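You operate a simulated robot arm through the tools that you are given. There is no shell and no other tool.

You run a simulated robot arm. Do the job below in one go: nothing can be reset, and whatever is moved stays where it is left.

JOB
Fill the hollow in the bench sand tray, level it and tamp it.
Fine: draw the yellow bar forward, one yellow scoop from the blue sand bin, spill none, bar back, then tamp both halves; scoop and tamper go back. The red scoop and the dryer controls stay.

Only the result counts: the job must be done as asked and must still hold three seconds after the hand-in. Knocking over, shifting, dropping, spilling or breaking anything else fails it.

ROBOT AND FRAMES
A 7-joint arm with a three-finger gripper, fixed in place. Base frame: the origin is on the floor under the middle of its stand, x ahead of it, y to its left, z up. Lengths are in mm, angles in rad, forces in N, time in s.
With the tool pointing down near the work surface it reaches from about 100 to 900 mm from the base axis. Its first joint turns from -2.897 to 2.897 rad. Payload 2.69 kg.
The tool frame sits at the grasp point between the pads (the TCP): z along the fingers, y along the line on which they close. The tips reach 29 mm beyond it. The gripper opens to 120 mm; its body begins 78 mm behind the TCP.
Orientation is told as [roll, pitch, yaw] about the base's x, y, z axes, in that order, counted from this pose: with the fingers straight down and closing along the base's y, the tool's x points along the base's -x, its y along +y and its z along -z.

CONTROLS
- The arm moves only by the tool arm_command. Its argument "increments" is a list of rows, each an object of numbers (a shift or turn left out is 0, a gripper value left out holds the last): "tx", "ty", "tz": the shift along the base's x, y, z in units of 20 mm (1.0 is 20 mm); "ax", "ay", "az": the turn, a rotation vector about the base's x, y, z in units of 8 degrees (1.0 is 8 degrees); "hand": the closure in counts, from 0 (fully open) to 255 (shut). In form: [{"tx": .., "ty": .., "tz": .., "ax": .., "ay": .., "az": .., "hand": ..}, ...]. A call has 1 to 20 rows; each row shifts and turns the commanded pose from where the row before left it. A call with a number of a shift or a turn outside -1 to 1 is refused whole. A row lasts 0.2 s, in which the tool goes at most 50 mm and 0.15 rad; a call with a longer step from one row to the next is refused whole, and so is a gripper value outside its range. A pose out of reach is approached as far as the arm can. The call stops where the force on the tool passes 60 N (or 10 N more than at its start, if that is more) or the arm is blocked; 0.2 s more then pass. The fingers move at their own pace (about 136.2 mm/s each) and stop on an object; they squeeze with about 35 N. The grip force told is the motor's: it shows also when the fingers shut on nothing. Time passes only in rows, and 0.2 s behind the last, so rows that do not move let the fingers close. It gives the time, the measured TCP pose, the force on the tool (base axes), the opening and the grip force at its end, in the units of the frame above (readings bear some noise), with the torque about the TCP (base axes, N m) and any sound that the robot's microphone picked up.
- Cameras (640 x 400 px; columns grow to the right, rows downward): "scene" is fixed at [48.6, -651, 1552.1]; the picture's right is [0.46, -0.89, 0.00], its down [-0.78, -0.41, -0.47] and it looks along [0.42, 0.22, -0.88] (base axes); focal length 270 px, centre (320, 200). "wrist" rides on the gripper at [63, 0, -104] in the tool frame; the picture's right is [0.01, 1.00, 0.00], its down [-0.83, 0.00, -0.56] and it looks along [-0.56, 0.00, 0.83] (tool axes); focal length 275 px, centre (320, 200). There is no depth. A picture from a camera that has moved, and an enlarged one, comes with that camera's place and axes in the base frame and with its lens.
- get_image(camera): a new picture of that camera. It takes no simulated time.
- move_column(by): moves the trunk up (or, below 0, down) by that many mm; the arm rides with it, the base frame stays. It gives what a move gives, with no picture.
- enlarge(camera, box): a new picture of the part [left, top, right, bottom] of that camera's present view, enlarged. It takes no simulated time.
- finish_job(): hands the job in; it is judged then, once.

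Places have to be worked out from the pictures, the camera data and where the tool is seen. Open the gripper and draw the arm clear of the work before you hand the job in, unless the task says otherwise.

The tools are called after "Request:" by a JSON object that holds its "api" and its "payload". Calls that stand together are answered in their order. arm_command: Moves the arm, as the interface text tells. Its arguments: {"type":"object","properties":{"increments":{"type":"array"}},"required":["increments"]} The other tools are called the same way: move_column (by) moves the trunk up or down; get_image (camera) takes a picture; enlarge (camera, box) takes an enlarged picture of a part of a camera's view; finish_job () hands the job in.

At the start:

```text
time_s: 0.0
ee_pos: [399.1, -312.8, 1141.8]
tcp_rot: [0.001, 0.0, -0.001]
ft_force: [-0.4, -0.2, -0.3]
ft_torque: [-0.01, -0.03, 0.01]
finger_gap: 119.9
grasp_force: 0.0
trunk travel left (down, up): [-475.0, 111.0]
```

scene: 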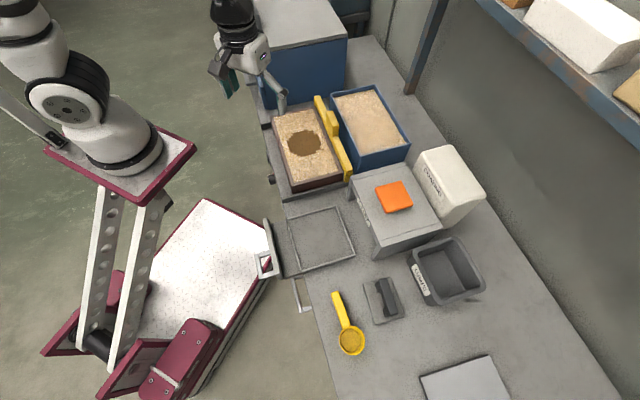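
wrist: 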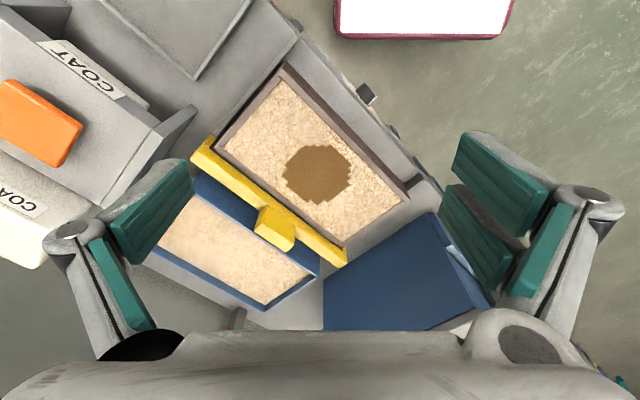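

I'll start by looking more closely at the scene before moving anything: the tray, the bar, the scoop and tamper area.

Request:
{"api": "enlarge", "payload": {"camera": "scene", "box": [240, 60, 420, 200]}}

Request:
{"api": "enlarge", "payload": {"camera": "scene", "box": [260, 180, 500, 400]}}

Request:
{"api": "enlarge", "payload": {"camera": "wrist", "box": [100, 40, 460, 340]}}

Request:
{"api": "enlarge", "payload": {"camera": "scene", "box": [400, 100, 640, 400]}}

```text
2.86 times, centred on (330, 130) of scene
camera zoom: at [48.6, -651.0, 1552.1], right [0.46, -0.89, 0.0], down [-0.78, -0.41, -0.47], along [0.42, 0.22, -0.88], focal length 771 px, centre (291, 400)
```

zoom: 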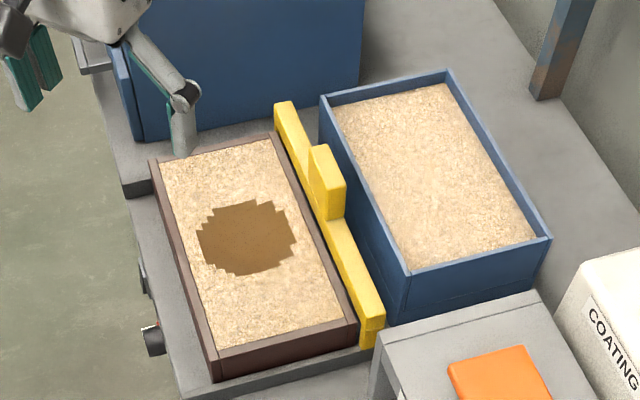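

```text
1.82 times, centred on (380, 290) of scene
camera zoom: at [48.6, -651.0, 1552.1], right [0.46, -0.89, 0.0], down [-0.78, -0.41, -0.47], along [0.42, 0.22, -0.88], focal length 491 px, centre (211, 36)
```

zoom: 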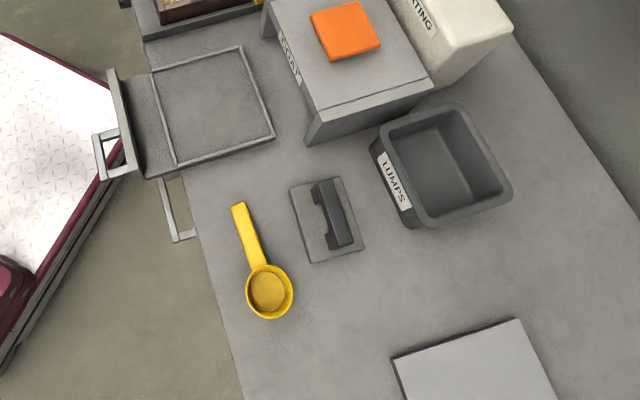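

```text
1.33 times, centred on (280, 190) of wrist
camera zoom: at [336.2, -313.4, 1246.8], right [-0.01, 1.0, 0.0], down [0.83, 0.0, 0.56], along [0.56, 0.0, -0.83], focal length 367 px, centre (373, 213)
```

zoom: 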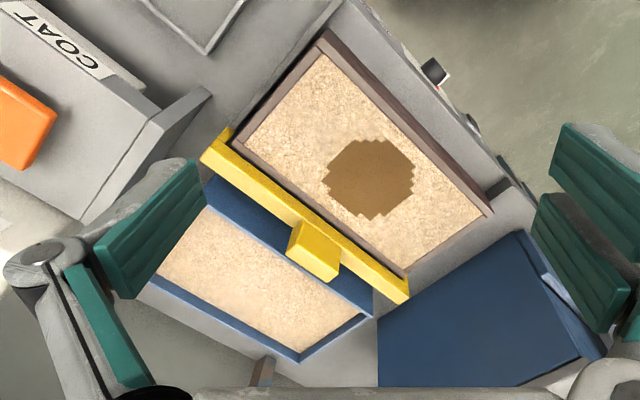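

```text
1.33 times, centred on (520, 250) of scene
camera zoom: at [48.6, -651.0, 1552.1], right [0.46, -0.89, 0.0], down [-0.78, -0.41, -0.47], along [0.42, 0.22, -0.88], focal length 360 px, centre (53, 133)
```

zoom: 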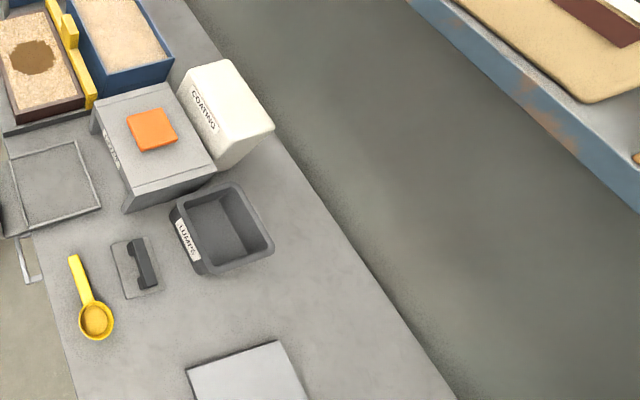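

The tray is turned about 45° with its hollow near (570, -317, 820); the yellow scoop and tamper lie near (100, -720) and (224, -758). I'll zoom into the gripper, the dryer controls and the tools for detail.

Request:
{"api": "enlarge", "payload": {"camera": "scene", "box": [200, 0, 360, 100]}}

Request:
{"api": "enlarge", "payload": {"camera": "scene", "box": [310, 270, 410, 370]}}

Request:
{"api": "enlarge", "payload": {"camera": "scene", "box": [250, 150, 350, 290]}}

Request:
{"api": "enlarge", "payload": {"camera": "scene", "box": [460, 0, 640, 120]}}

Request:
{"api": "enlarge", "payload": {"camera": "wrist", "box": [0, 0, 220, 200]}}

Request:
{"api": "enlarge", "payload": {"camera": "wrist", "box": [420, 100, 640, 400]}}

```text
4.00 times, centred on (280, 50) of scene
camera zoom: at [48.6, -651.0, 1552.1], right [0.46, -0.89, 0.0], down [-0.78, -0.41, -0.47], along [0.42, 0.22, -0.88], focal length 1080 px, centre (480, 800)
```

zoom: 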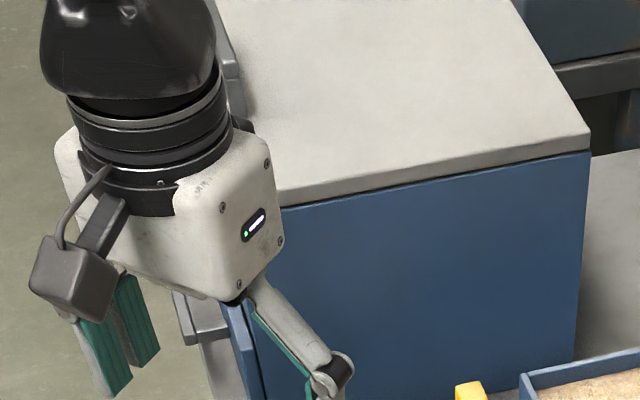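

```text
4.00 times, centred on (360, 320) of scene
camera zoom: at [48.6, -651.0, 1552.1], right [0.46, -0.89, 0.0], down [-0.78, -0.41, -0.47], along [0.42, 0.22, -0.88], focal length 1080 px, centre (160, -280)
```

zoom: 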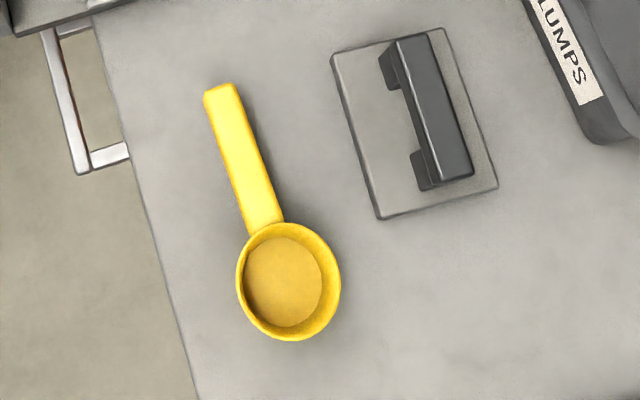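

```text
2.86 times, centred on (300, 220) of scene
camera zoom: at [48.6, -651.0, 1552.1], right [0.46, -0.89, 0.0], down [-0.78, -0.41, -0.47], along [0.42, 0.22, -0.88], focal length 771 px, centre (377, 143)
```

zoom: 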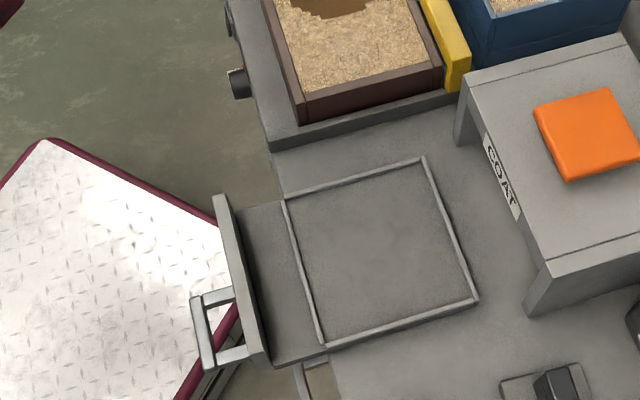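

```text
3.33 times, centred on (550, 60) of scene
camera zoom: at [48.6, -651.0, 1552.1], right [0.46, -0.89, 0.0], down [-0.78, -0.41, -0.47], along [0.42, 0.22, -0.88], focal length 900 px, centre (-447, 667)
```

zoom: 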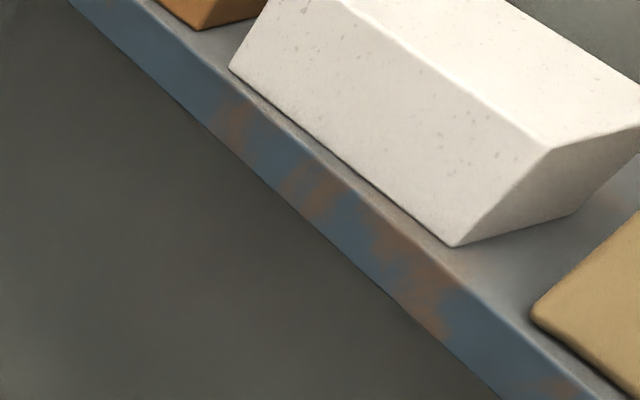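

```text
2.00 times, centred on (110, 100) of wrist
camera zoom: at [336.2, -313.4, 1246.8], right [-0.01, 1.0, 0.0], down [0.83, 0.0, 0.56], along [0.56, 0.0, -0.83], focal length 551 px, centre (740, 400)
```

zoom: 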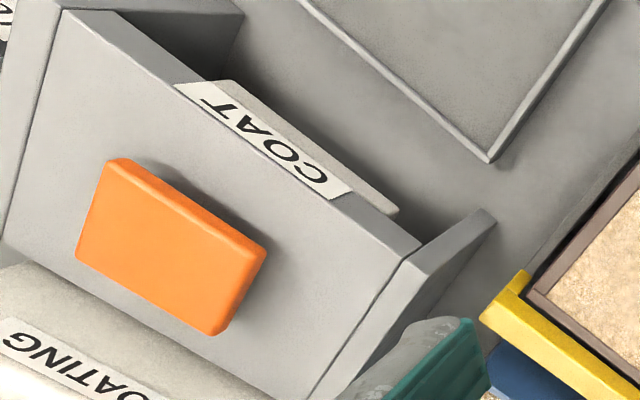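

```text
1.33 times, centred on (530, 250) of wrist
camera zoom: at [336.2, -313.4, 1246.8], right [-0.01, 1.0, 0.0], down [0.83, 0.0, 0.56], along [0.56, 0.0, -0.83], focal length 367 px, centre (40, 133)
```

zoom: 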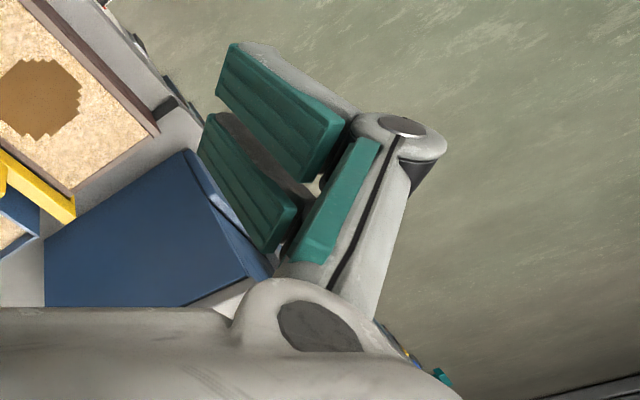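

The bench runs at 45°, with the scoop and tamper to the right. I'll swing the hand over that side, yawed -90° and well above everything, to see the tools up close.

Request:
{"api": "arm_command", "payload": {"increments": [{"tx": -0.9, "ty": -0.7, "az": -0.94, "hand": 0}, {"tx": -0.9, "ty": -0.7, "az": -0.94}, {"tx": -0.9, "ty": -0.7, "az": -0.94}, {"tx": -0.9, "ty": -0.7, "az": -0.94}, {"tx": -0.9, "ty": -0.7, "az": -0.94}, {"tx": -0.9, "ty": -0.7, "az": -0.94}, {"tx": -0.9, "ty": -0.7, "az": -0.94}, {"tx": -0.9, "ty": -0.7, "az": -0.94}, {"tx": -0.9, "ty": -0.7, "az": -0.94}, {"tx": -0.9, "ty": -0.7, "az": -0.94}, {"tx": -0.9, "ty": -0.7, "az": -0.94}, {"tx": -0.9, "ty": -0.7, "az": -0.94}]}}

Request:
{"api": "get_image", "payload": {"camera": "wrist"}}

Request:
{"api": "get_image", "payload": {"camera": "scene"}}

```text
time_s: 2.6
ee_pos: [183.8, -481.0, 1141.5]
tcp_rot: [-0.001, -0.002, -1.577]
ft_force: [-0.1, 0.7, 0.2]
ft_torque: [-0.03, -0.01, -0.03]
finger_gap: 120.0
grasp_force: 0.0
trunk travel left (down, up): [-475.0, 111.0]
```

```text
taken
camera wrist: at [184.0, -418.1, 1246.8], right [1.0, 0.0, 0.0], down [0.0, -0.83, 0.56], along [0.0, -0.56, -0.83], focal length 275 px, centre (320, 200)
```

wrist: 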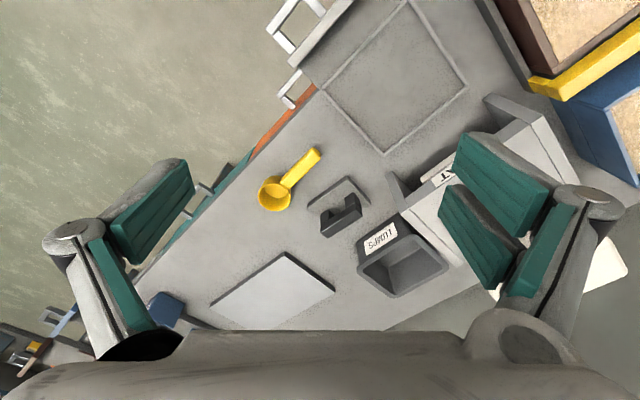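

```text
taken
```

scene: 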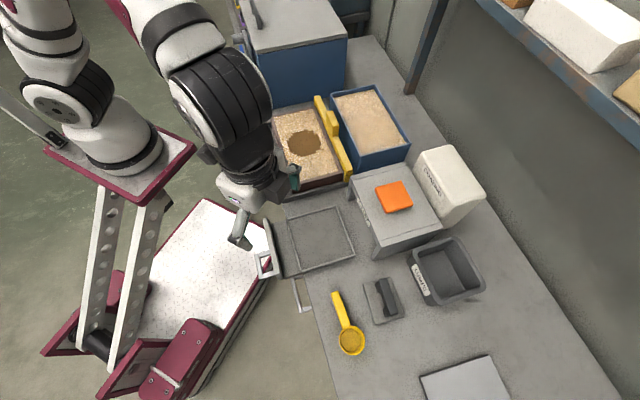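

Scoop and tamper are clear in the wrist view now. I'll enlarge the useful parts, including the lower-left corner and the blue unit in the background of the scene view.

Request:
{"api": "enlarge", "payload": {"camera": "wrist", "box": [220, 130, 460, 290]}}

Request:
{"api": "enlarge", "payload": {"camera": "wrist", "box": [0, 260, 200, 400]}}

Request:
{"api": "enlarge", "payload": {"camera": "scene", "box": [220, 0, 420, 120]}}

Request:
{"api": "enlarge", "payload": {"camera": "wrist", "box": [180, 0, 460, 180]}}

```text
2.50 times, centred on (340, 210) of wrist
camera zoom: at [184.0, -418.1, 1246.8], right [1.0, 0.0, 0.0], down [0.0, -0.83, 0.56], along [0.0, -0.56, -0.83], focal length 688 px, centre (270, 175)
```

zoom: 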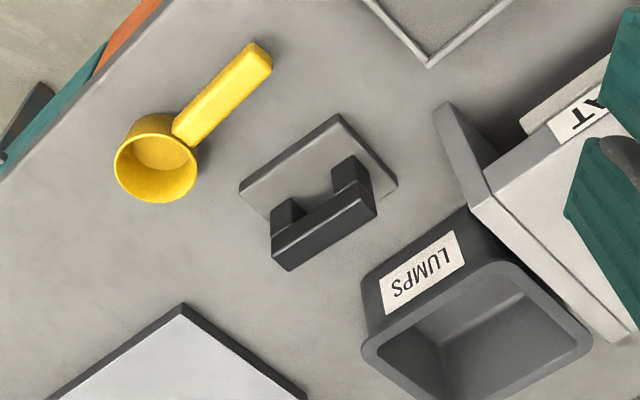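

```text
2.86 times, centred on (100, 330) of wrist
camera zoom: at [184.0, -418.1, 1246.8], right [1.0, 0.0, 0.0], down [0.0, -0.83, 0.56], along [0.0, -0.56, -0.83], focal length 786 px, centre (949, -171)
```

zoom: 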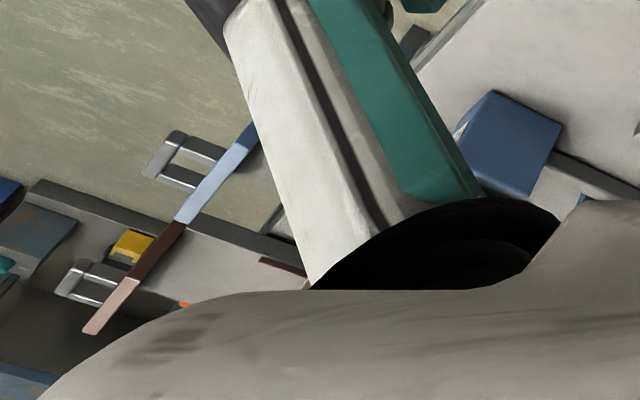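

```text
3.20 times, centred on (320, 60) of scene
camera zoom: at [48.6, -651.0, 1552.1], right [0.46, -0.89, 0.0], down [-0.78, -0.41, -0.47], along [0.42, 0.22, -0.88], focal length 864 px, centre (320, 648)
```

zoom: 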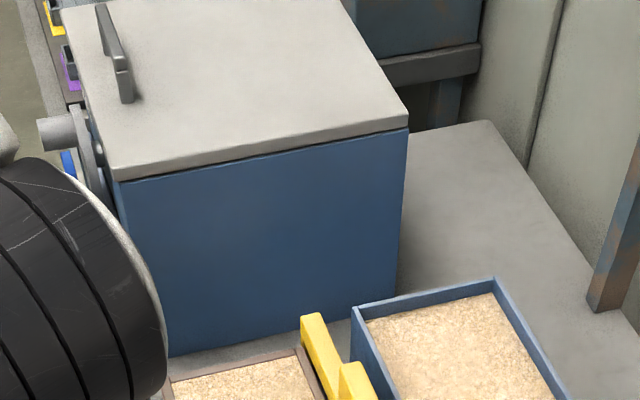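

```text
2.22 times, centred on (320, 90) of wrist
camera zoom: at [184.0, -418.1, 1246.8], right [1.0, 0.0, 0.0], down [0.0, -0.83, 0.56], along [0.0, -0.56, -0.83], focal length 612 px, centre (320, 444)
```

zoom: 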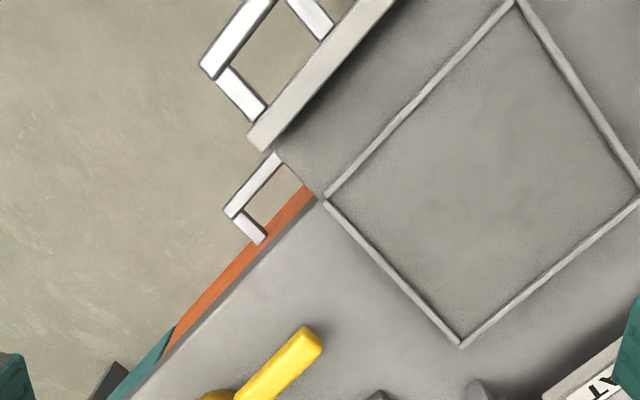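

The bench top comes out near z≈750 and the sand tray top near 810. I'll move the hand over the tray at yaw -45°, so the camera looks across the tray towards the bar and the bin.

Request:
{"api": "arm_command", "payload": {"increments": [{"tx": 0.95, "ty": 0.35, "tz": -0.33, "az": 0.3}, {"tx": 0.95, "ty": 0.35, "tz": -0.33, "az": 0.3}, {"tx": 0.95, "ty": 0.35, "tz": -0.33, "az": 0.3}, {"tx": 0.95, "ty": 0.35, "tz": -0.33, "az": 0.3}, {"tx": 0.95, "ty": 0.35, "tz": -0.33, "az": 0.3}, {"tx": 0.95, "ty": 0.35, "tz": -0.33, "az": 0.3}, {"tx": 0.95, "ty": 0.35, "tz": -0.33, "az": 0.3}, {"tx": 0.95, "ty": 0.35, "tz": -0.33, "az": 0.3}, {"tx": 0.95, "ty": 0.35, "tz": -0.33, "az": 0.3}, {"tx": 0.95, "ty": 0.35, "tz": -0.33, "az": 0.3}, {"tx": 0.95, "ty": 0.35, "tz": -0.33, "az": 0.3}, {"tx": 0.95, "ty": 0.35, "tz": -0.33, "az": 0.3}, {"tx": 0.95, "ty": 0.35, "tz": -0.33, "az": 0.3}, {"tx": 0.95, "ty": 0.35, "tz": -0.33, "az": 0.3}, {"tx": 0.95, "ty": 0.35, "tz": -0.33, "az": 0.3}, {"tx": 0.95, "ty": 0.35, "tz": -0.33, "az": 0.3}, {"tx": 0.95, "ty": 0.35, "tz": -0.33, "az": 0.3}, {"tx": 0.95, "ty": 0.35, "tz": -0.33, "az": 0.3}, {"tx": 0.95, "ty": 0.35, "tz": -0.33, "az": 0.3}]}}

Request:
{"api": "get_image", "payload": {"camera": "wrist"}}

Request:
{"api": "get_image", "payload": {"camera": "scene"}}

```text
time_s: 6.6
ee_pos: [544.9, -347.1, 1015.6]
tcp_rot: [0.0, -0.001, -0.777]
ft_force: [0.4, 0.3, 0.3]
ft_torque: [0.0, -0.02, -0.02]
finger_gap: 120.2
grasp_force: 0.1
trunk travel left (down, up): [-475.0, 111.0]
```

```text
taken
camera wrist: at [499.3, -303.6, 1121.0], right [0.7, 0.72, 0.0], down [0.59, -0.58, 0.56], along [0.4, -0.39, -0.83], focal length 275 px, centre (320, 200)
```

wrist: 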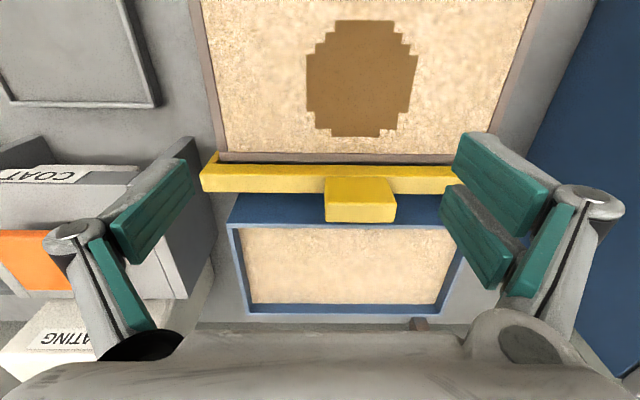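

```text
taken
```

scene: 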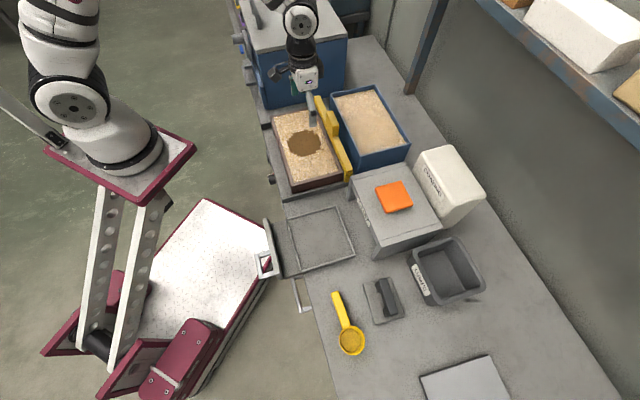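

The view is square with the tray: hollow left-right centred, bar behind it, bin behind the bar. I'll enlarge the bar and handle for measuring.

Request:
{"api": "enlarge", "payload": {"camera": "wrist", "box": [180, 120, 480, 330]}}

Request:
{"api": "enlarge", "payload": {"camera": "wrist", "box": [180, 0, 560, 200]}}

Request:
{"api": "enlarge", "payload": {"camera": "scene", "box": [250, 60, 420, 220]}}

```text
1.90 times, centred on (330, 225) of wrist
camera zoom: at [499.3, -303.6, 1121.0], right [0.7, 0.72, 0.0], down [0.59, -0.58, 0.56], along [0.4, -0.39, -0.83], focal length 524 px, centre (301, 152)
```

zoom: 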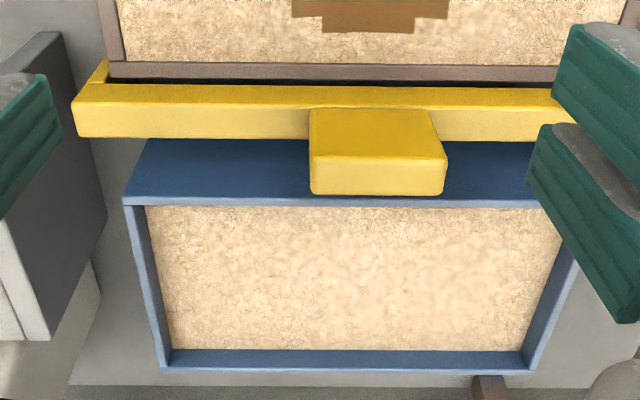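

```text
1.68 times, centred on (370, 100) of wrist
camera zoom: at [499.3, -303.6, 1121.0], right [0.7, 0.72, 0.0], down [0.59, -0.58, 0.56], along [0.4, -0.39, -0.83], focal length 464 px, centre (236, 368)
```

zoom: 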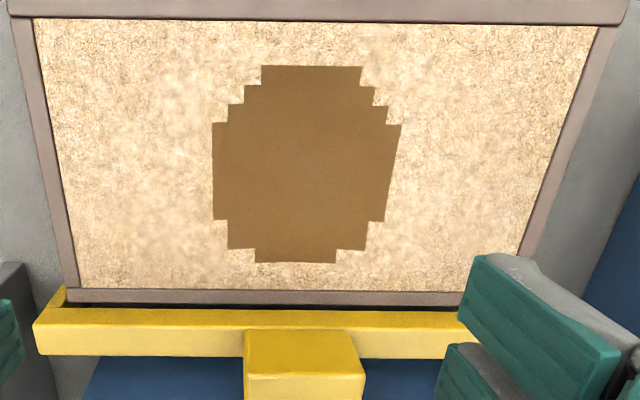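

```text
2.50 times, centred on (335, 140) of scene
camera zoom: at [48.6, -651.0, 1552.1], right [0.46, -0.89, 0.0], down [-0.78, -0.41, -0.47], along [0.42, 0.22, -0.88], focal length 675 px, centre (282, 350)
```

zoom: 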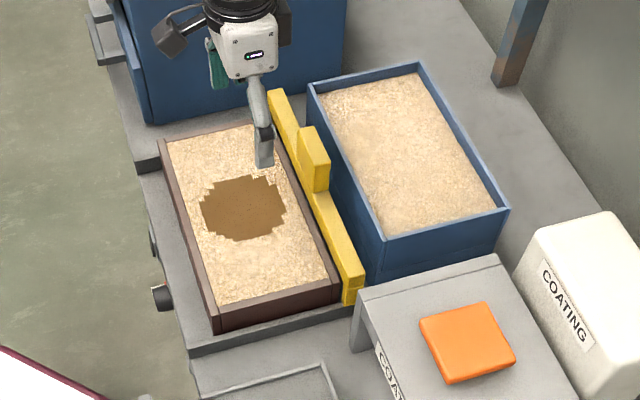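

The handle block stands on the middle of the bar, with the bin wall right behind it, so heights matter. I'll move the camera lower and back for a second view to triangulate the handle, bar and bin rim.

Request:
{"api": "arm_command", "payload": {"increments": [{"tx": -0.75, "ty": 0.75, "tz": -0.8, "az": -0.06}, {"tx": -0.75, "ty": 0.75, "tz": -0.8}, {"tx": -0.75, "ty": 0.75, "tz": -0.8}, {"tx": -0.75, "ty": 0.75, "tz": -0.8}, {"tx": 0}]}}

Request:
{"api": "get_image", "payload": {"camera": "wrist"}}

Request:
{"api": "enlarge", "payload": {"camera": "wrist", "box": [180, 160, 480, 340]}}

Request:
{"api": "enlarge", "payload": {"camera": "scene", "box": [310, 90, 370, 190]}}

```text
time_s: 7.8
ee_pos: [484.1, -287.0, 951.5]
tcp_rot: [0.0, 0.0, -0.788]
ft_force: [0.2, 0.4, 0.0]
ft_torque: [-0.01, -0.01, 0.0]
finger_gap: 120.1
grasp_force: 0.1
trunk travel left (down, up): [-475.0, 111.0]
```

```text
taken
camera wrist: at [439.3, -242.7, 1057.5], right [0.7, 0.71, 0.0], down [0.59, -0.59, 0.56], along [0.39, -0.39, -0.83], focal length 275 px, centre (320, 200)
```

wrist: 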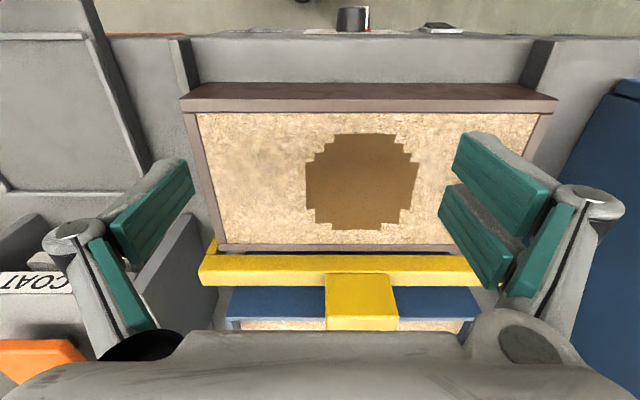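

```text
2.13 times, centred on (330, 250) of wrist
camera zoom: at [439.3, -242.7, 1057.5], right [0.7, 0.71, 0.0], down [0.59, -0.59, 0.56], along [0.39, -0.39, -0.83], focal length 587 px, centre (299, 93)
```

zoom: 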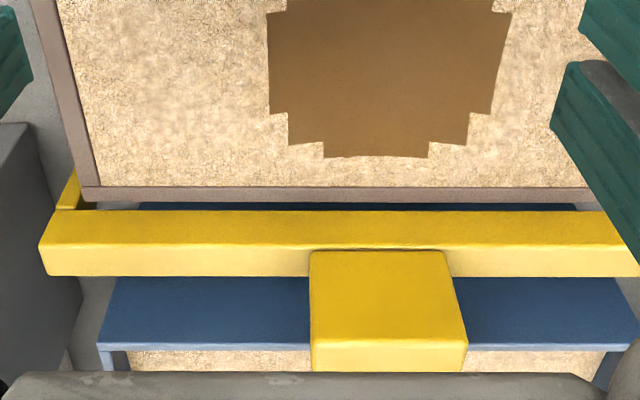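

```text
4.00 times, centred on (340, 140) of scene
camera zoom: at [48.6, -651.0, 1552.1], right [0.46, -0.89, 0.0], down [-0.78, -0.41, -0.47], along [0.42, 0.22, -0.88], focal length 1080 px, centre (240, 440)
```

zoom: 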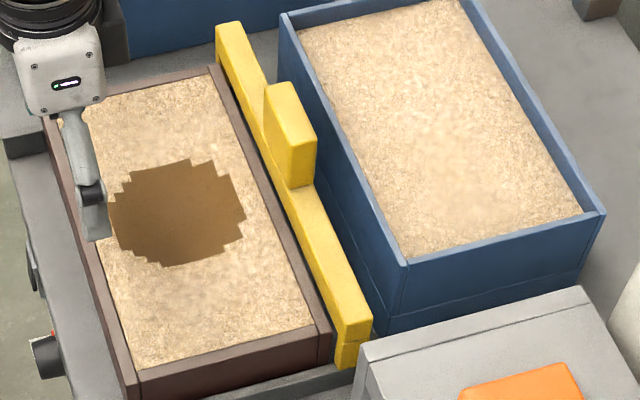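

Triangulation gives: tray rim z≈820, bar z≈823–851 with its front face just behind the tray, handle block about 68 × 24 mm up to z≈905, bin rim z≈872 only 28 mm behind the handle. I need the finger geometry to pick a grip, so I'll partly close the gripper in free air and look.

Request:
{"api": "arm_command", "payload": {"increments": [{"hand": 100}, {"hand": 100}, {"hand": 100}]}}

Request:
{"api": "get_image", "payload": {"camera": "wrist"}}

Request:
{"api": "arm_command", "payload": {"increments": [{"hand": 255}, {"hand": 255}, {"hand": 255}, {"hand": 255}]}}

Request:
{"api": "get_image", "payload": {"camera": "wrist"}}

Request:
{"api": "enlarge", "payload": {"camera": "wrist", "box": [180, 120, 460, 350]}}

```text
time_s: 8.6
ee_pos: [483.8, -286.5, 953.3]
tcp_rot: [-0.001, -0.001, -0.787]
ft_force: [-0.2, -0.2, -0.8]
ft_torque: [0.0, 0.05, -0.02]
finger_gap: 72.9
grasp_force: 0.0
trunk travel left (down, up): [-475.0, 111.0]
```

```text
taken
camera wrist: at [439.5, -242.9, 1057.7], right [0.7, 0.71, 0.0], down [0.59, -0.59, 0.56], along [0.39, -0.39, -0.83], focal length 275 px, centre (320, 200)
```

wrist: 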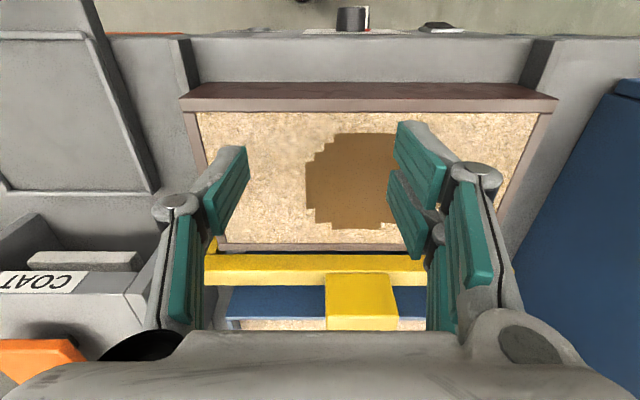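

```text
time_s: 9.6
ee_pos: [484.3, -287.7, 953.0]
tcp_rot: [0.002, -0.001, -0.786]
ft_force: [0.6, -0.3, 0.8]
ft_torque: [0.0, 0.0, 0.0]
finger_gap: 0.2
grasp_force: 28.4
trunk travel left (down, up): [-475.0, 111.0]
```

```text
taken
camera wrist: at [439.5, -242.9, 1057.7], right [0.7, 0.71, 0.0], down [0.59, -0.59, 0.56], along [0.39, -0.39, -0.83], focal length 275 px, centre (320, 200)
```

wrist: 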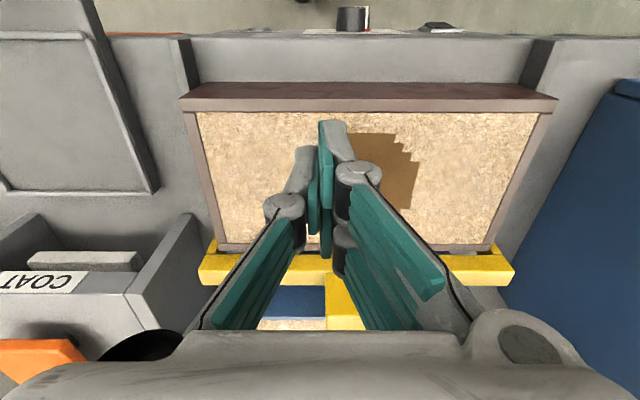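

```text
1.74 times, centred on (320, 235) of wrist
camera zoom: at [439.5, -242.9, 1057.7], right [0.7, 0.71, 0.0], down [0.59, -0.59, 0.56], along [0.39, -0.39, -0.83], focal length 479 px, centre (320, 139)
```

zoom: 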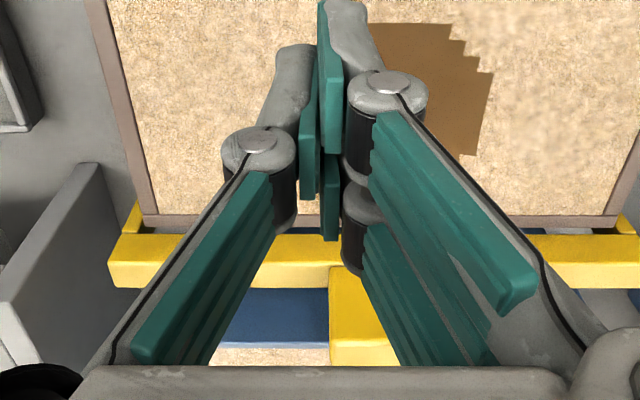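

Pads: a single finger at -y and a pair at +y spaced roughly ±12–15 mm, so a vertical grip closing along the bar's length clears the bin wall. I'll open, go above the handle at about (641, -390) and check the alignment before descending.

Request:
{"api": "arm_command", "payload": {"increments": [{"hand": 0, "tz": 0.4}, {"hand": 0}, {"tx": 0.98, "ty": -0.637}, {"tx": 0.98, "ty": -0.637}, {"tx": 0.98, "ty": -0.637}, {"tx": 0.98, "ty": -0.637}, {"tx": 0.98, "ty": -0.637}, {"tx": 0.98, "ty": -0.637}, {"tx": 0.98, "ty": -0.637}, {"tx": 0.98, "ty": -0.637}, {"tx": 0}]}}

Request:
{"api": "get_image", "payload": {"camera": "wrist"}}

Request:
{"api": "enlarge", "payload": {"camera": "scene", "box": [250, 40, 400, 180]}}

```text
time_s: 12.0
ee_pos: [641.7, -390.2, 959.9]
tcp_rot: [-0.002, 0.002, -0.787]
ft_force: [0.5, -0.2, -0.1]
ft_torque: [0.01, -0.01, 0.0]
finger_gap: 119.8
grasp_force: 0.1
trunk travel left (down, up): [-475.0, 111.0]
```

```text
taken
camera wrist: at [596.6, -345.3, 1065.4], right [0.7, 0.71, 0.0], down [0.59, -0.59, 0.56], along [0.39, -0.39, -0.83], focal length 275 px, centre (320, 200)
```

wrist: 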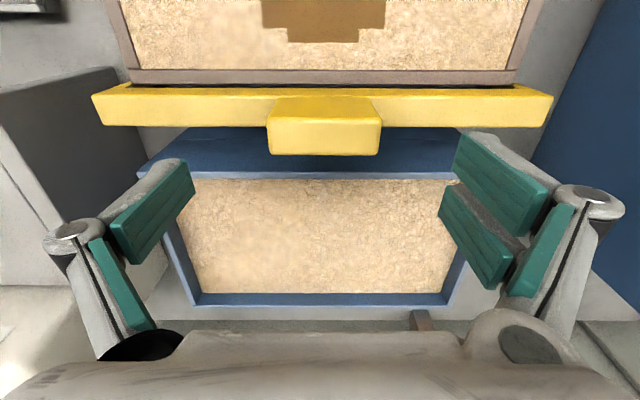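

```text
2.86 times, centred on (325, 110) of scene
camera zoom: at [48.6, -651.0, 1552.1], right [0.46, -0.89, 0.0], down [-0.78, -0.41, -0.47], along [0.42, 0.22, -0.88], focal length 771 px, centre (306, 457)
```

zoom: 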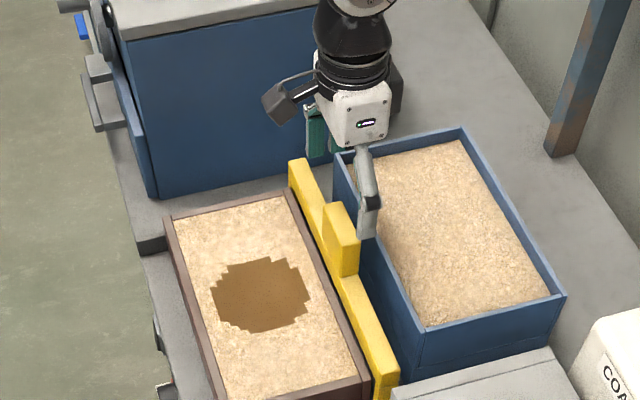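

The handle sits centred (u≈180, f≈728) under the hand. I'll shift 2 mm along the bar and descend to TCP z≈889, so the tips stay about 8 mm above the bar.

Request:
{"api": "arm_command", "payload": {"increments": [{"tx": 0.07, "ty": 0.07, "tz": -0.7}, {"tz": -0.7}, {"tz": -0.7}, {"tz": -0.7}, {"tz": -0.7}, {"tx": 0}]}}

Request:
{"api": "get_image", "payload": {"camera": "wrist"}}

Request:
{"api": "enlarge", "payload": {"camera": "scene", "box": [290, 60, 390, 180]}}

```text
time_s: 13.4
ee_pos: [642.4, -388.5, 889.8]
tcp_rot: [0.0, 0.0, -0.787]
ft_force: [0.0, 0.2, 0.3]
ft_torque: [-0.04, 0.02, 0.02]
finger_gap: 120.0
grasp_force: 0.1
trunk travel left (down, up): [-475.0, 111.0]
```

```text
taken
camera wrist: at [597.8, -343.5, 995.1], right [0.7, 0.71, 0.0], down [0.59, -0.59, 0.56], along [0.39, -0.39, -0.83], focal length 275 px, centre (320, 200)
```

wrist: 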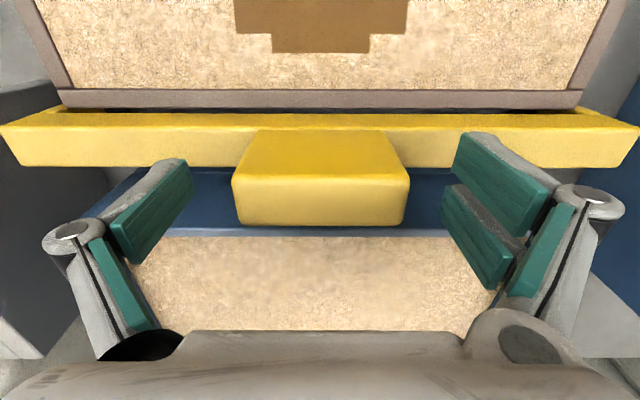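

```text
3.33 times, centred on (340, 120) of scene
camera zoom: at [48.6, -651.0, 1552.1], right [0.46, -0.89, 0.0], down [-0.78, -0.41, -0.47], along [0.42, 0.22, -0.88], focal length 900 px, centre (253, 467)
```

zoom: 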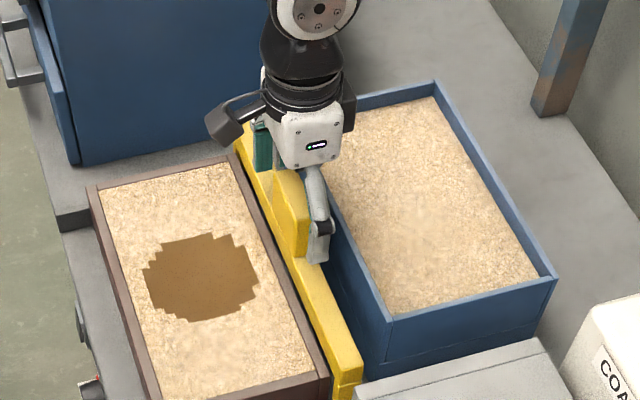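

Fingers straddle the handle with clear air to the bin. Closing the grip now.

Request:
{"api": "arm_command", "payload": {"increments": [{"hand": 255}, {"hand": 255}, {"hand": 255}, {"hand": 255}]}}

Request:
{"api": "get_image", "payload": {"camera": "wrist"}}

```text
time_s: 14.4
ee_pos: [643.3, -388.8, 890.9]
tcp_rot: [0.001, -0.003, -0.787]
ft_force: [2.5, 1.1, 7.0]
ft_torque: [0.33, -0.01, 0.11]
finger_gap: 70.0
grasp_force: 45.3
trunk travel left (down, up): [-475.0, 111.0]
```

```text
taken
camera wrist: at [598.0, -343.3, 995.6], right [0.7, 0.71, 0.0], down [0.59, -0.59, 0.56], along [0.4, -0.39, -0.83], focal length 275 px, centre (320, 200)
```

wrist: 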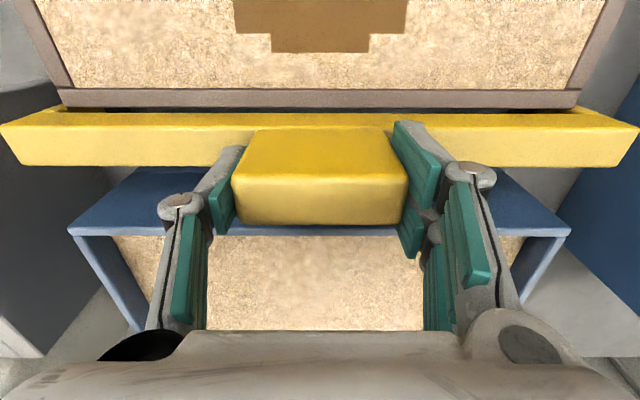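

The grip holds the handle at 70 mm. I'll draw the bar forward a little first, watching the force.

Request:
{"api": "arm_command", "payload": {"increments": [{"tx": -0.35, "ty": 0.35}, {"tx": -0.35, "ty": 0.35}, {"tx": -0.35, "ty": 0.35}, {"tx": -0.35, "ty": 0.35}]}}

Request:
{"api": "get_image", "payload": {"camera": "wrist"}}

Request:
{"api": "enlarge", "payload": {"camera": "scene", "box": [250, 60, 400, 200]}}

```text
time_s: 15.4
ee_pos: [614.4, -360.3, 891.0]
tcp_rot: [0.0, -0.002, -0.787]
ft_force: [6.3, 2.7, 12.5]
ft_torque: [-0.05, 0.44, 0.0]
finger_gap: 69.7
grasp_force: 44.6
trunk travel left (down, up): [-475.0, 111.0]
```

```text
taken
camera wrist: at [570.1, -315.5, 995.6], right [0.7, 0.71, 0.0], down [0.59, -0.59, 0.56], along [0.4, -0.39, -0.83], focal length 275 px, centre (320, 200)
```

wrist: 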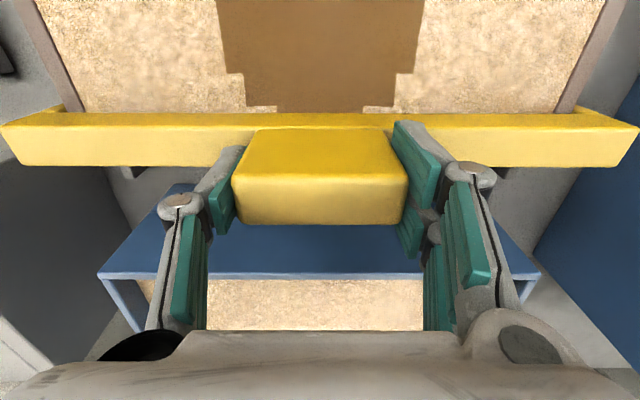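

```text
2.86 times, centred on (325, 130) of scene
camera zoom: at [48.6, -651.0, 1552.1], right [0.46, -0.89, 0.0], down [-0.78, -0.41, -0.47], along [0.42, 0.22, -0.88], focal length 771 px, centre (306, 400)
```

zoom: 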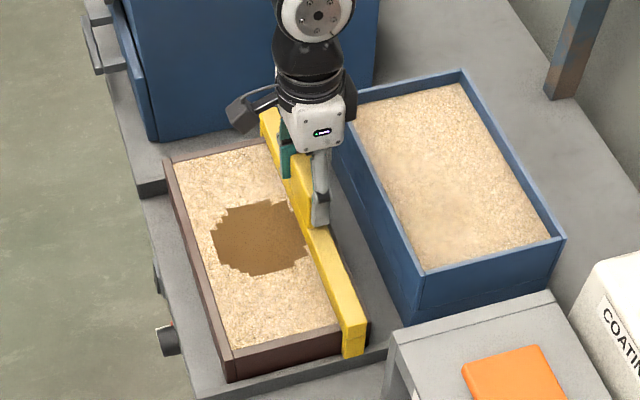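

The bar slides along with the hand with little drag. I'll continue drawing it forward in small steps.

Request:
{"api": "arm_command", "payload": {"increments": [{"tx": -0.4, "ty": 0.4}, {"tx": -0.4, "ty": 0.4}, {"tx": -0.4, "ty": 0.4}, {"tx": -0.4, "ty": 0.4}, {"tx": -0.4, "ty": 0.4}, {"tx": -0.4, "ty": 0.4}, {"tx": -0.4, "ty": 0.4}, {"tx": -0.4, "ty": 0.4}, {"tx": -0.4, "ty": 0.4}]}}

Request:
{"api": "get_image", "payload": {"camera": "wrist"}}

Request:
{"api": "enlarge", "payload": {"camera": "scene", "box": [230, 60, 400, 220]}}

```text
time_s: 17.4
ee_pos: [542.3, -287.7, 890.9]
tcp_rot: [0.0, 0.0, -0.786]
ft_force: [8.6, 6.7, 12.4]
ft_torque: [-0.49, -0.55, -0.07]
finger_gap: 69.8
grasp_force: 45.1
trunk travel left (down, up): [-475.0, 111.0]
```

```text
taken
camera wrist: at [497.5, -242.9, 995.6], right [0.7, 0.71, 0.0], down [0.59, -0.59, 0.56], along [0.39, -0.39, -0.83], focal length 275 px, centre (320, 200)
```

wrist: 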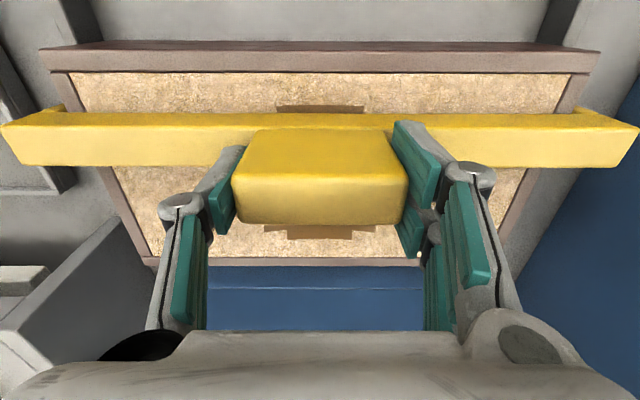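

```text
2.50 times, centred on (315, 140) of scene
camera zoom: at [48.6, -651.0, 1552.1], right [0.46, -0.89, 0.0], down [-0.78, -0.41, -0.47], along [0.42, 0.22, -0.88], focal length 675 px, centre (332, 350)
```

zoom: 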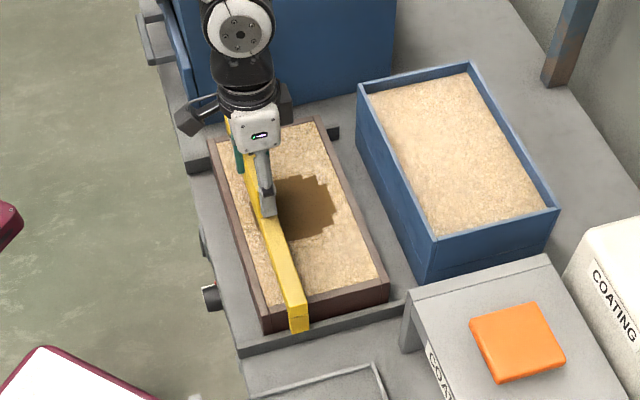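

The bar is at about f≈587, with ~57 mm more to be past the tray's front rim; there is a slight sideways load along the bar. I'll look closely at the bar's ends and its guide before going on.

Request:
{"api": "enlarge", "payload": {"camera": "scene", "box": [270, 130, 360, 210]}}

Request:
{"api": "enlarge", "payload": {"camera": "wrist", "box": [0, 20, 200, 200]}}

Request:
{"api": "enlarge", "payload": {"camera": "wrist", "box": [440, 20, 640, 200]}}

```text
5.00 times, centred on (315, 170) of scene
camera zoom: at [48.6, -651.0, 1552.1], right [0.46, -0.89, 0.0], down [-0.78, -0.41, -0.47], along [0.42, 0.22, -0.88], focal length 1350 px, centre (345, 350)
```

zoom: 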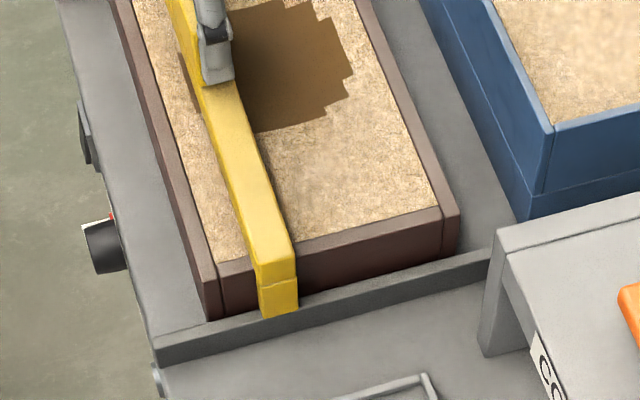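

```text
2.22 times, centred on (100, 110) of wrist
camera zoom: at [497.5, -242.9, 995.6], right [0.7, 0.71, 0.0], down [0.59, -0.59, 0.56], along [0.39, -0.39, -0.83], focal length 612 px, centre (809, 400)
```

zoom: 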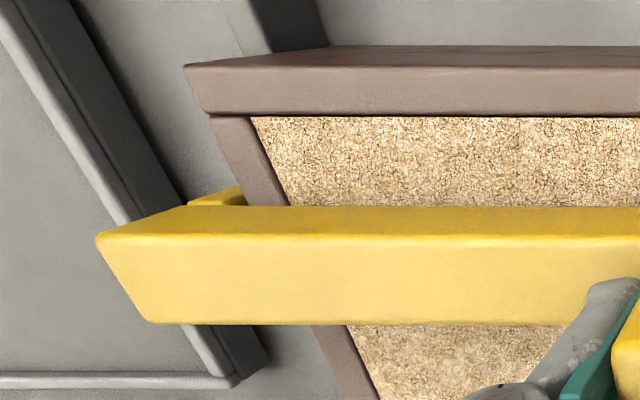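

```text
2.22 times, centred on (540, 110) of wrist
camera zoom: at [497.5, -242.9, 995.6], right [0.7, 0.71, 0.0], down [0.59, -0.59, 0.56], along [0.39, -0.39, -0.83], focal length 612 px, centre (-169, 400)
```

zoom: 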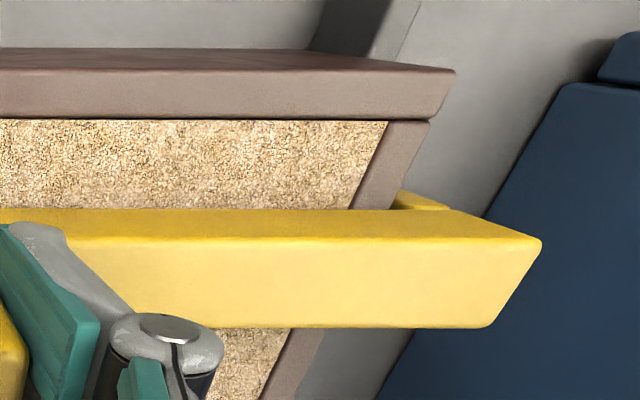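

The bar has guide blocks outside the tray ends. I'll continue slowly forward with a 1 mm sideways correction, watching for a stop.

Request:
{"api": "arm_command", "payload": {"increments": [{"tx": -0.28, "ty": 0.38}, {"tx": -0.33, "ty": 0.33}, {"tx": -0.33, "ty": 0.33}]}}

Request:
{"api": "enlarge", "payload": {"camera": "scene", "box": [250, 80, 370, 210]}}

Request:
{"api": "get_image", "payload": {"camera": "wrist"}}

```text
time_s: 18.2
ee_pos: [522.2, -267.3, 891.0]
tcp_rot: [-0.001, -0.001, -0.788]
ft_force: [2.0, -0.1, 15.7]
ft_torque: [-0.04, 0.24, 0.77]
finger_gap: 70.1
grasp_force: 45.1
trunk travel left (down, up): [-475.0, 111.0]
```

```text
3.08 times, centred on (310, 145) of scene
camera zoom: at [48.6, -651.0, 1552.1], right [0.46, -0.89, 0.0], down [-0.78, -0.41, -0.47], along [0.42, 0.22, -0.88], focal length 830 px, centre (351, 369)
```

zoom: 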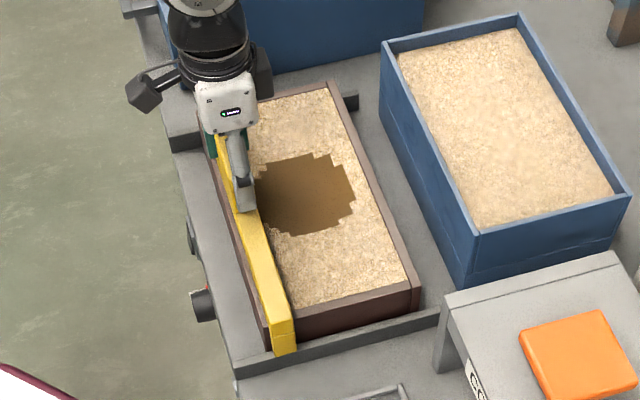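

```text
taken
camera wrist: at [477.8, -223.1, 995.6], right [0.7, 0.71, 0.0], down [0.59, -0.59, 0.56], along [0.39, -0.39, -0.83], focal length 275 px, centre (320, 200)
```

wrist: 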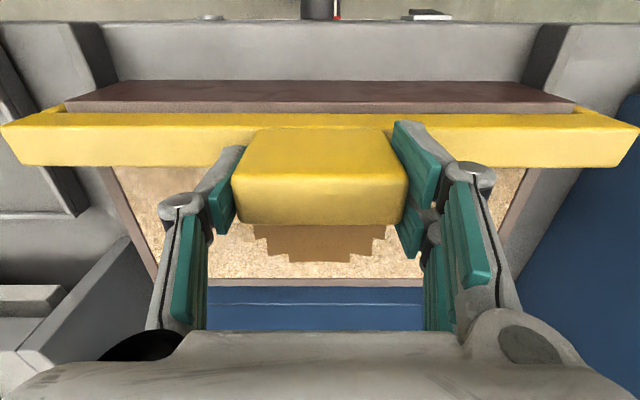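

The bar is over the front rim region now (f≈558). I'll continue in small 5 mm steps until it is clear of the sand or meets its stop.

Request:
{"api": "arm_command", "payload": {"increments": [{"tx": -0.2, "ty": 0.2}, {"tx": -0.2, "ty": 0.2}, {"tx": -0.2, "ty": 0.2}]}}

Request:
{"api": "get_image", "payload": {"camera": "wrist"}}

```text
time_s: 19.0
ee_pos: [511.7, -256.9, 891.1]
tcp_rot: [0.001, -0.003, -0.789]
ft_force: [-4.8, -6.7, 17.6]
ft_torque: [-0.29, 0.19, 0.59]
finger_gap: 69.7
grasp_force: 45.2
trunk travel left (down, up): [-475.0, 111.0]
```

```text
taken
camera wrist: at [466.2, -211.4, 995.5], right [0.71, 0.71, 0.0], down [0.59, -0.59, 0.56], along [0.39, -0.39, -0.83], focal length 275 px, centre (320, 200)
```

wrist: 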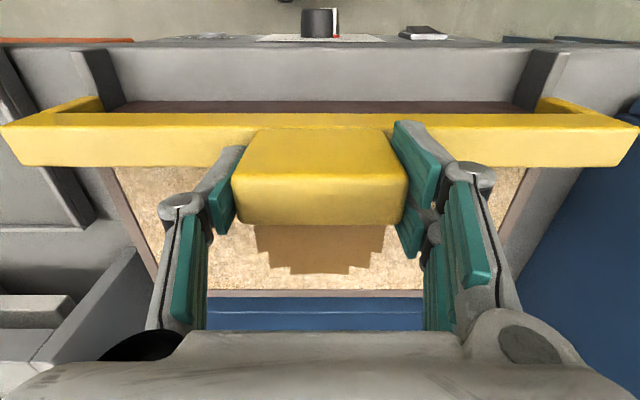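

Still free (f≈543), and the sand is already fully uncovered. I'll go on about 15 mm more to put the bar fully in front of the rim, if it goes.

Request:
{"api": "arm_command", "payload": {"increments": [{"tx": -0.22, "ty": 0.16, "tz": 0.05}, {"tx": -0.18, "ty": 0.18}, {"tx": -0.18, "ty": 0.18}]}}

Request:
{"api": "get_image", "payload": {"camera": "wrist"}}

Request:
{"api": "enlarge", "payload": {"camera": "scene", "box": [250, 80, 370, 210]}}

```text
time_s: 19.8
ee_pos: [500.0, -245.3, 889.6]
tcp_rot: [-0.001, 0.002, -0.79]
ft_force: [-4.1, -5.6, -16.1]
ft_torque: [-0.84, -0.48, -0.15]
finger_gap: 69.4
grasp_force: 45.3
trunk travel left (down, up): [-475.0, 111.0]
```

```text
taken
camera wrist: at [455.4, -200.6, 995.7], right [0.71, 0.71, 0.0], down [0.59, -0.59, 0.55], along [0.39, -0.39, -0.83], focal length 275 px, centre (320, 200)
```

wrist: 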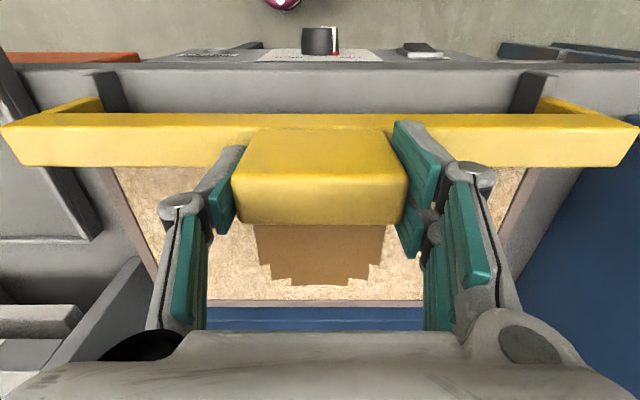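

```text
3.08 times, centred on (310, 145) of scene
camera zoom: at [48.6, -651.0, 1552.1], right [0.46, -0.89, 0.0], down [-0.78, -0.41, -0.47], along [0.42, 0.22, -0.88], focal length 830 px, centre (351, 369)
```

zoom: 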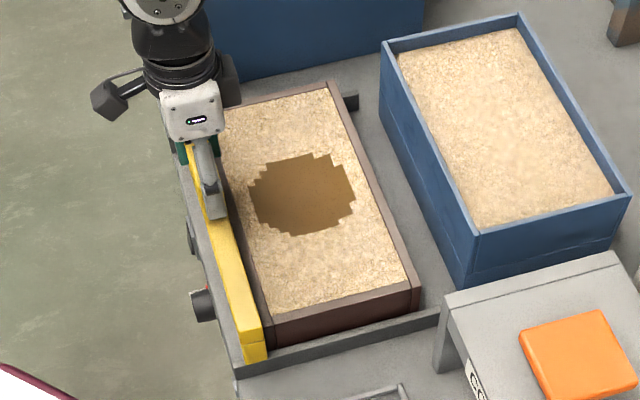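

The vertical force flipped to -16 N as I raised 1 mm, so the bar is partly hanging on the grip. I'll lower by 1 mm to feel whether it rests on its guide again before releasing.

Request:
{"api": "arm_command", "payload": {"increments": [{"tz": -0.05}, {"tz": 0}]}}

Request:
{"api": "enlarge", "payload": {"camera": "wrist", "box": [0, 50, 200, 200]}}

Request:
{"api": "enlarge", "payload": {"camera": "scene", "box": [270, 150, 350, 220]}}

```text
time_s: 20.4
ee_pos: [499.4, -244.5, 891.0]
tcp_rot: [-0.001, 0.002, -0.788]
ft_force: [-5.1, -4.3, 0.7]
ft_torque: [0.55, 1.04, -0.53]
finger_gap: 70.0
grasp_force: 44.7
trunk travel left (down, up): [-475.0, 111.0]
```

```text
2.67 times, centred on (100, 125) of wrist
camera zoom: at [455.2, -200.5, 995.7], right [0.71, 0.71, 0.0], down [0.59, -0.59, 0.55], along [0.39, -0.39, -0.83], focal length 734 px, centre (907, 400)
```

zoom: 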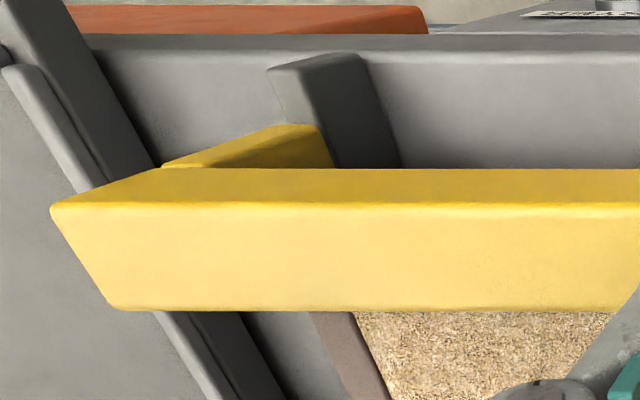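

```text
5.71 times, centred on (310, 185) of scene
camera zoom: at [48.6, -651.0, 1552.1], right [0.46, -0.89, 0.0], down [-0.78, -0.41, -0.47], along [0.42, 0.22, -0.88], focal length 1542 px, centre (377, 286)
```

zoom: 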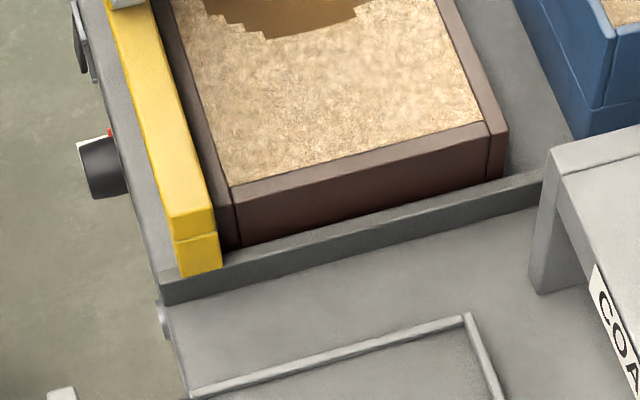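

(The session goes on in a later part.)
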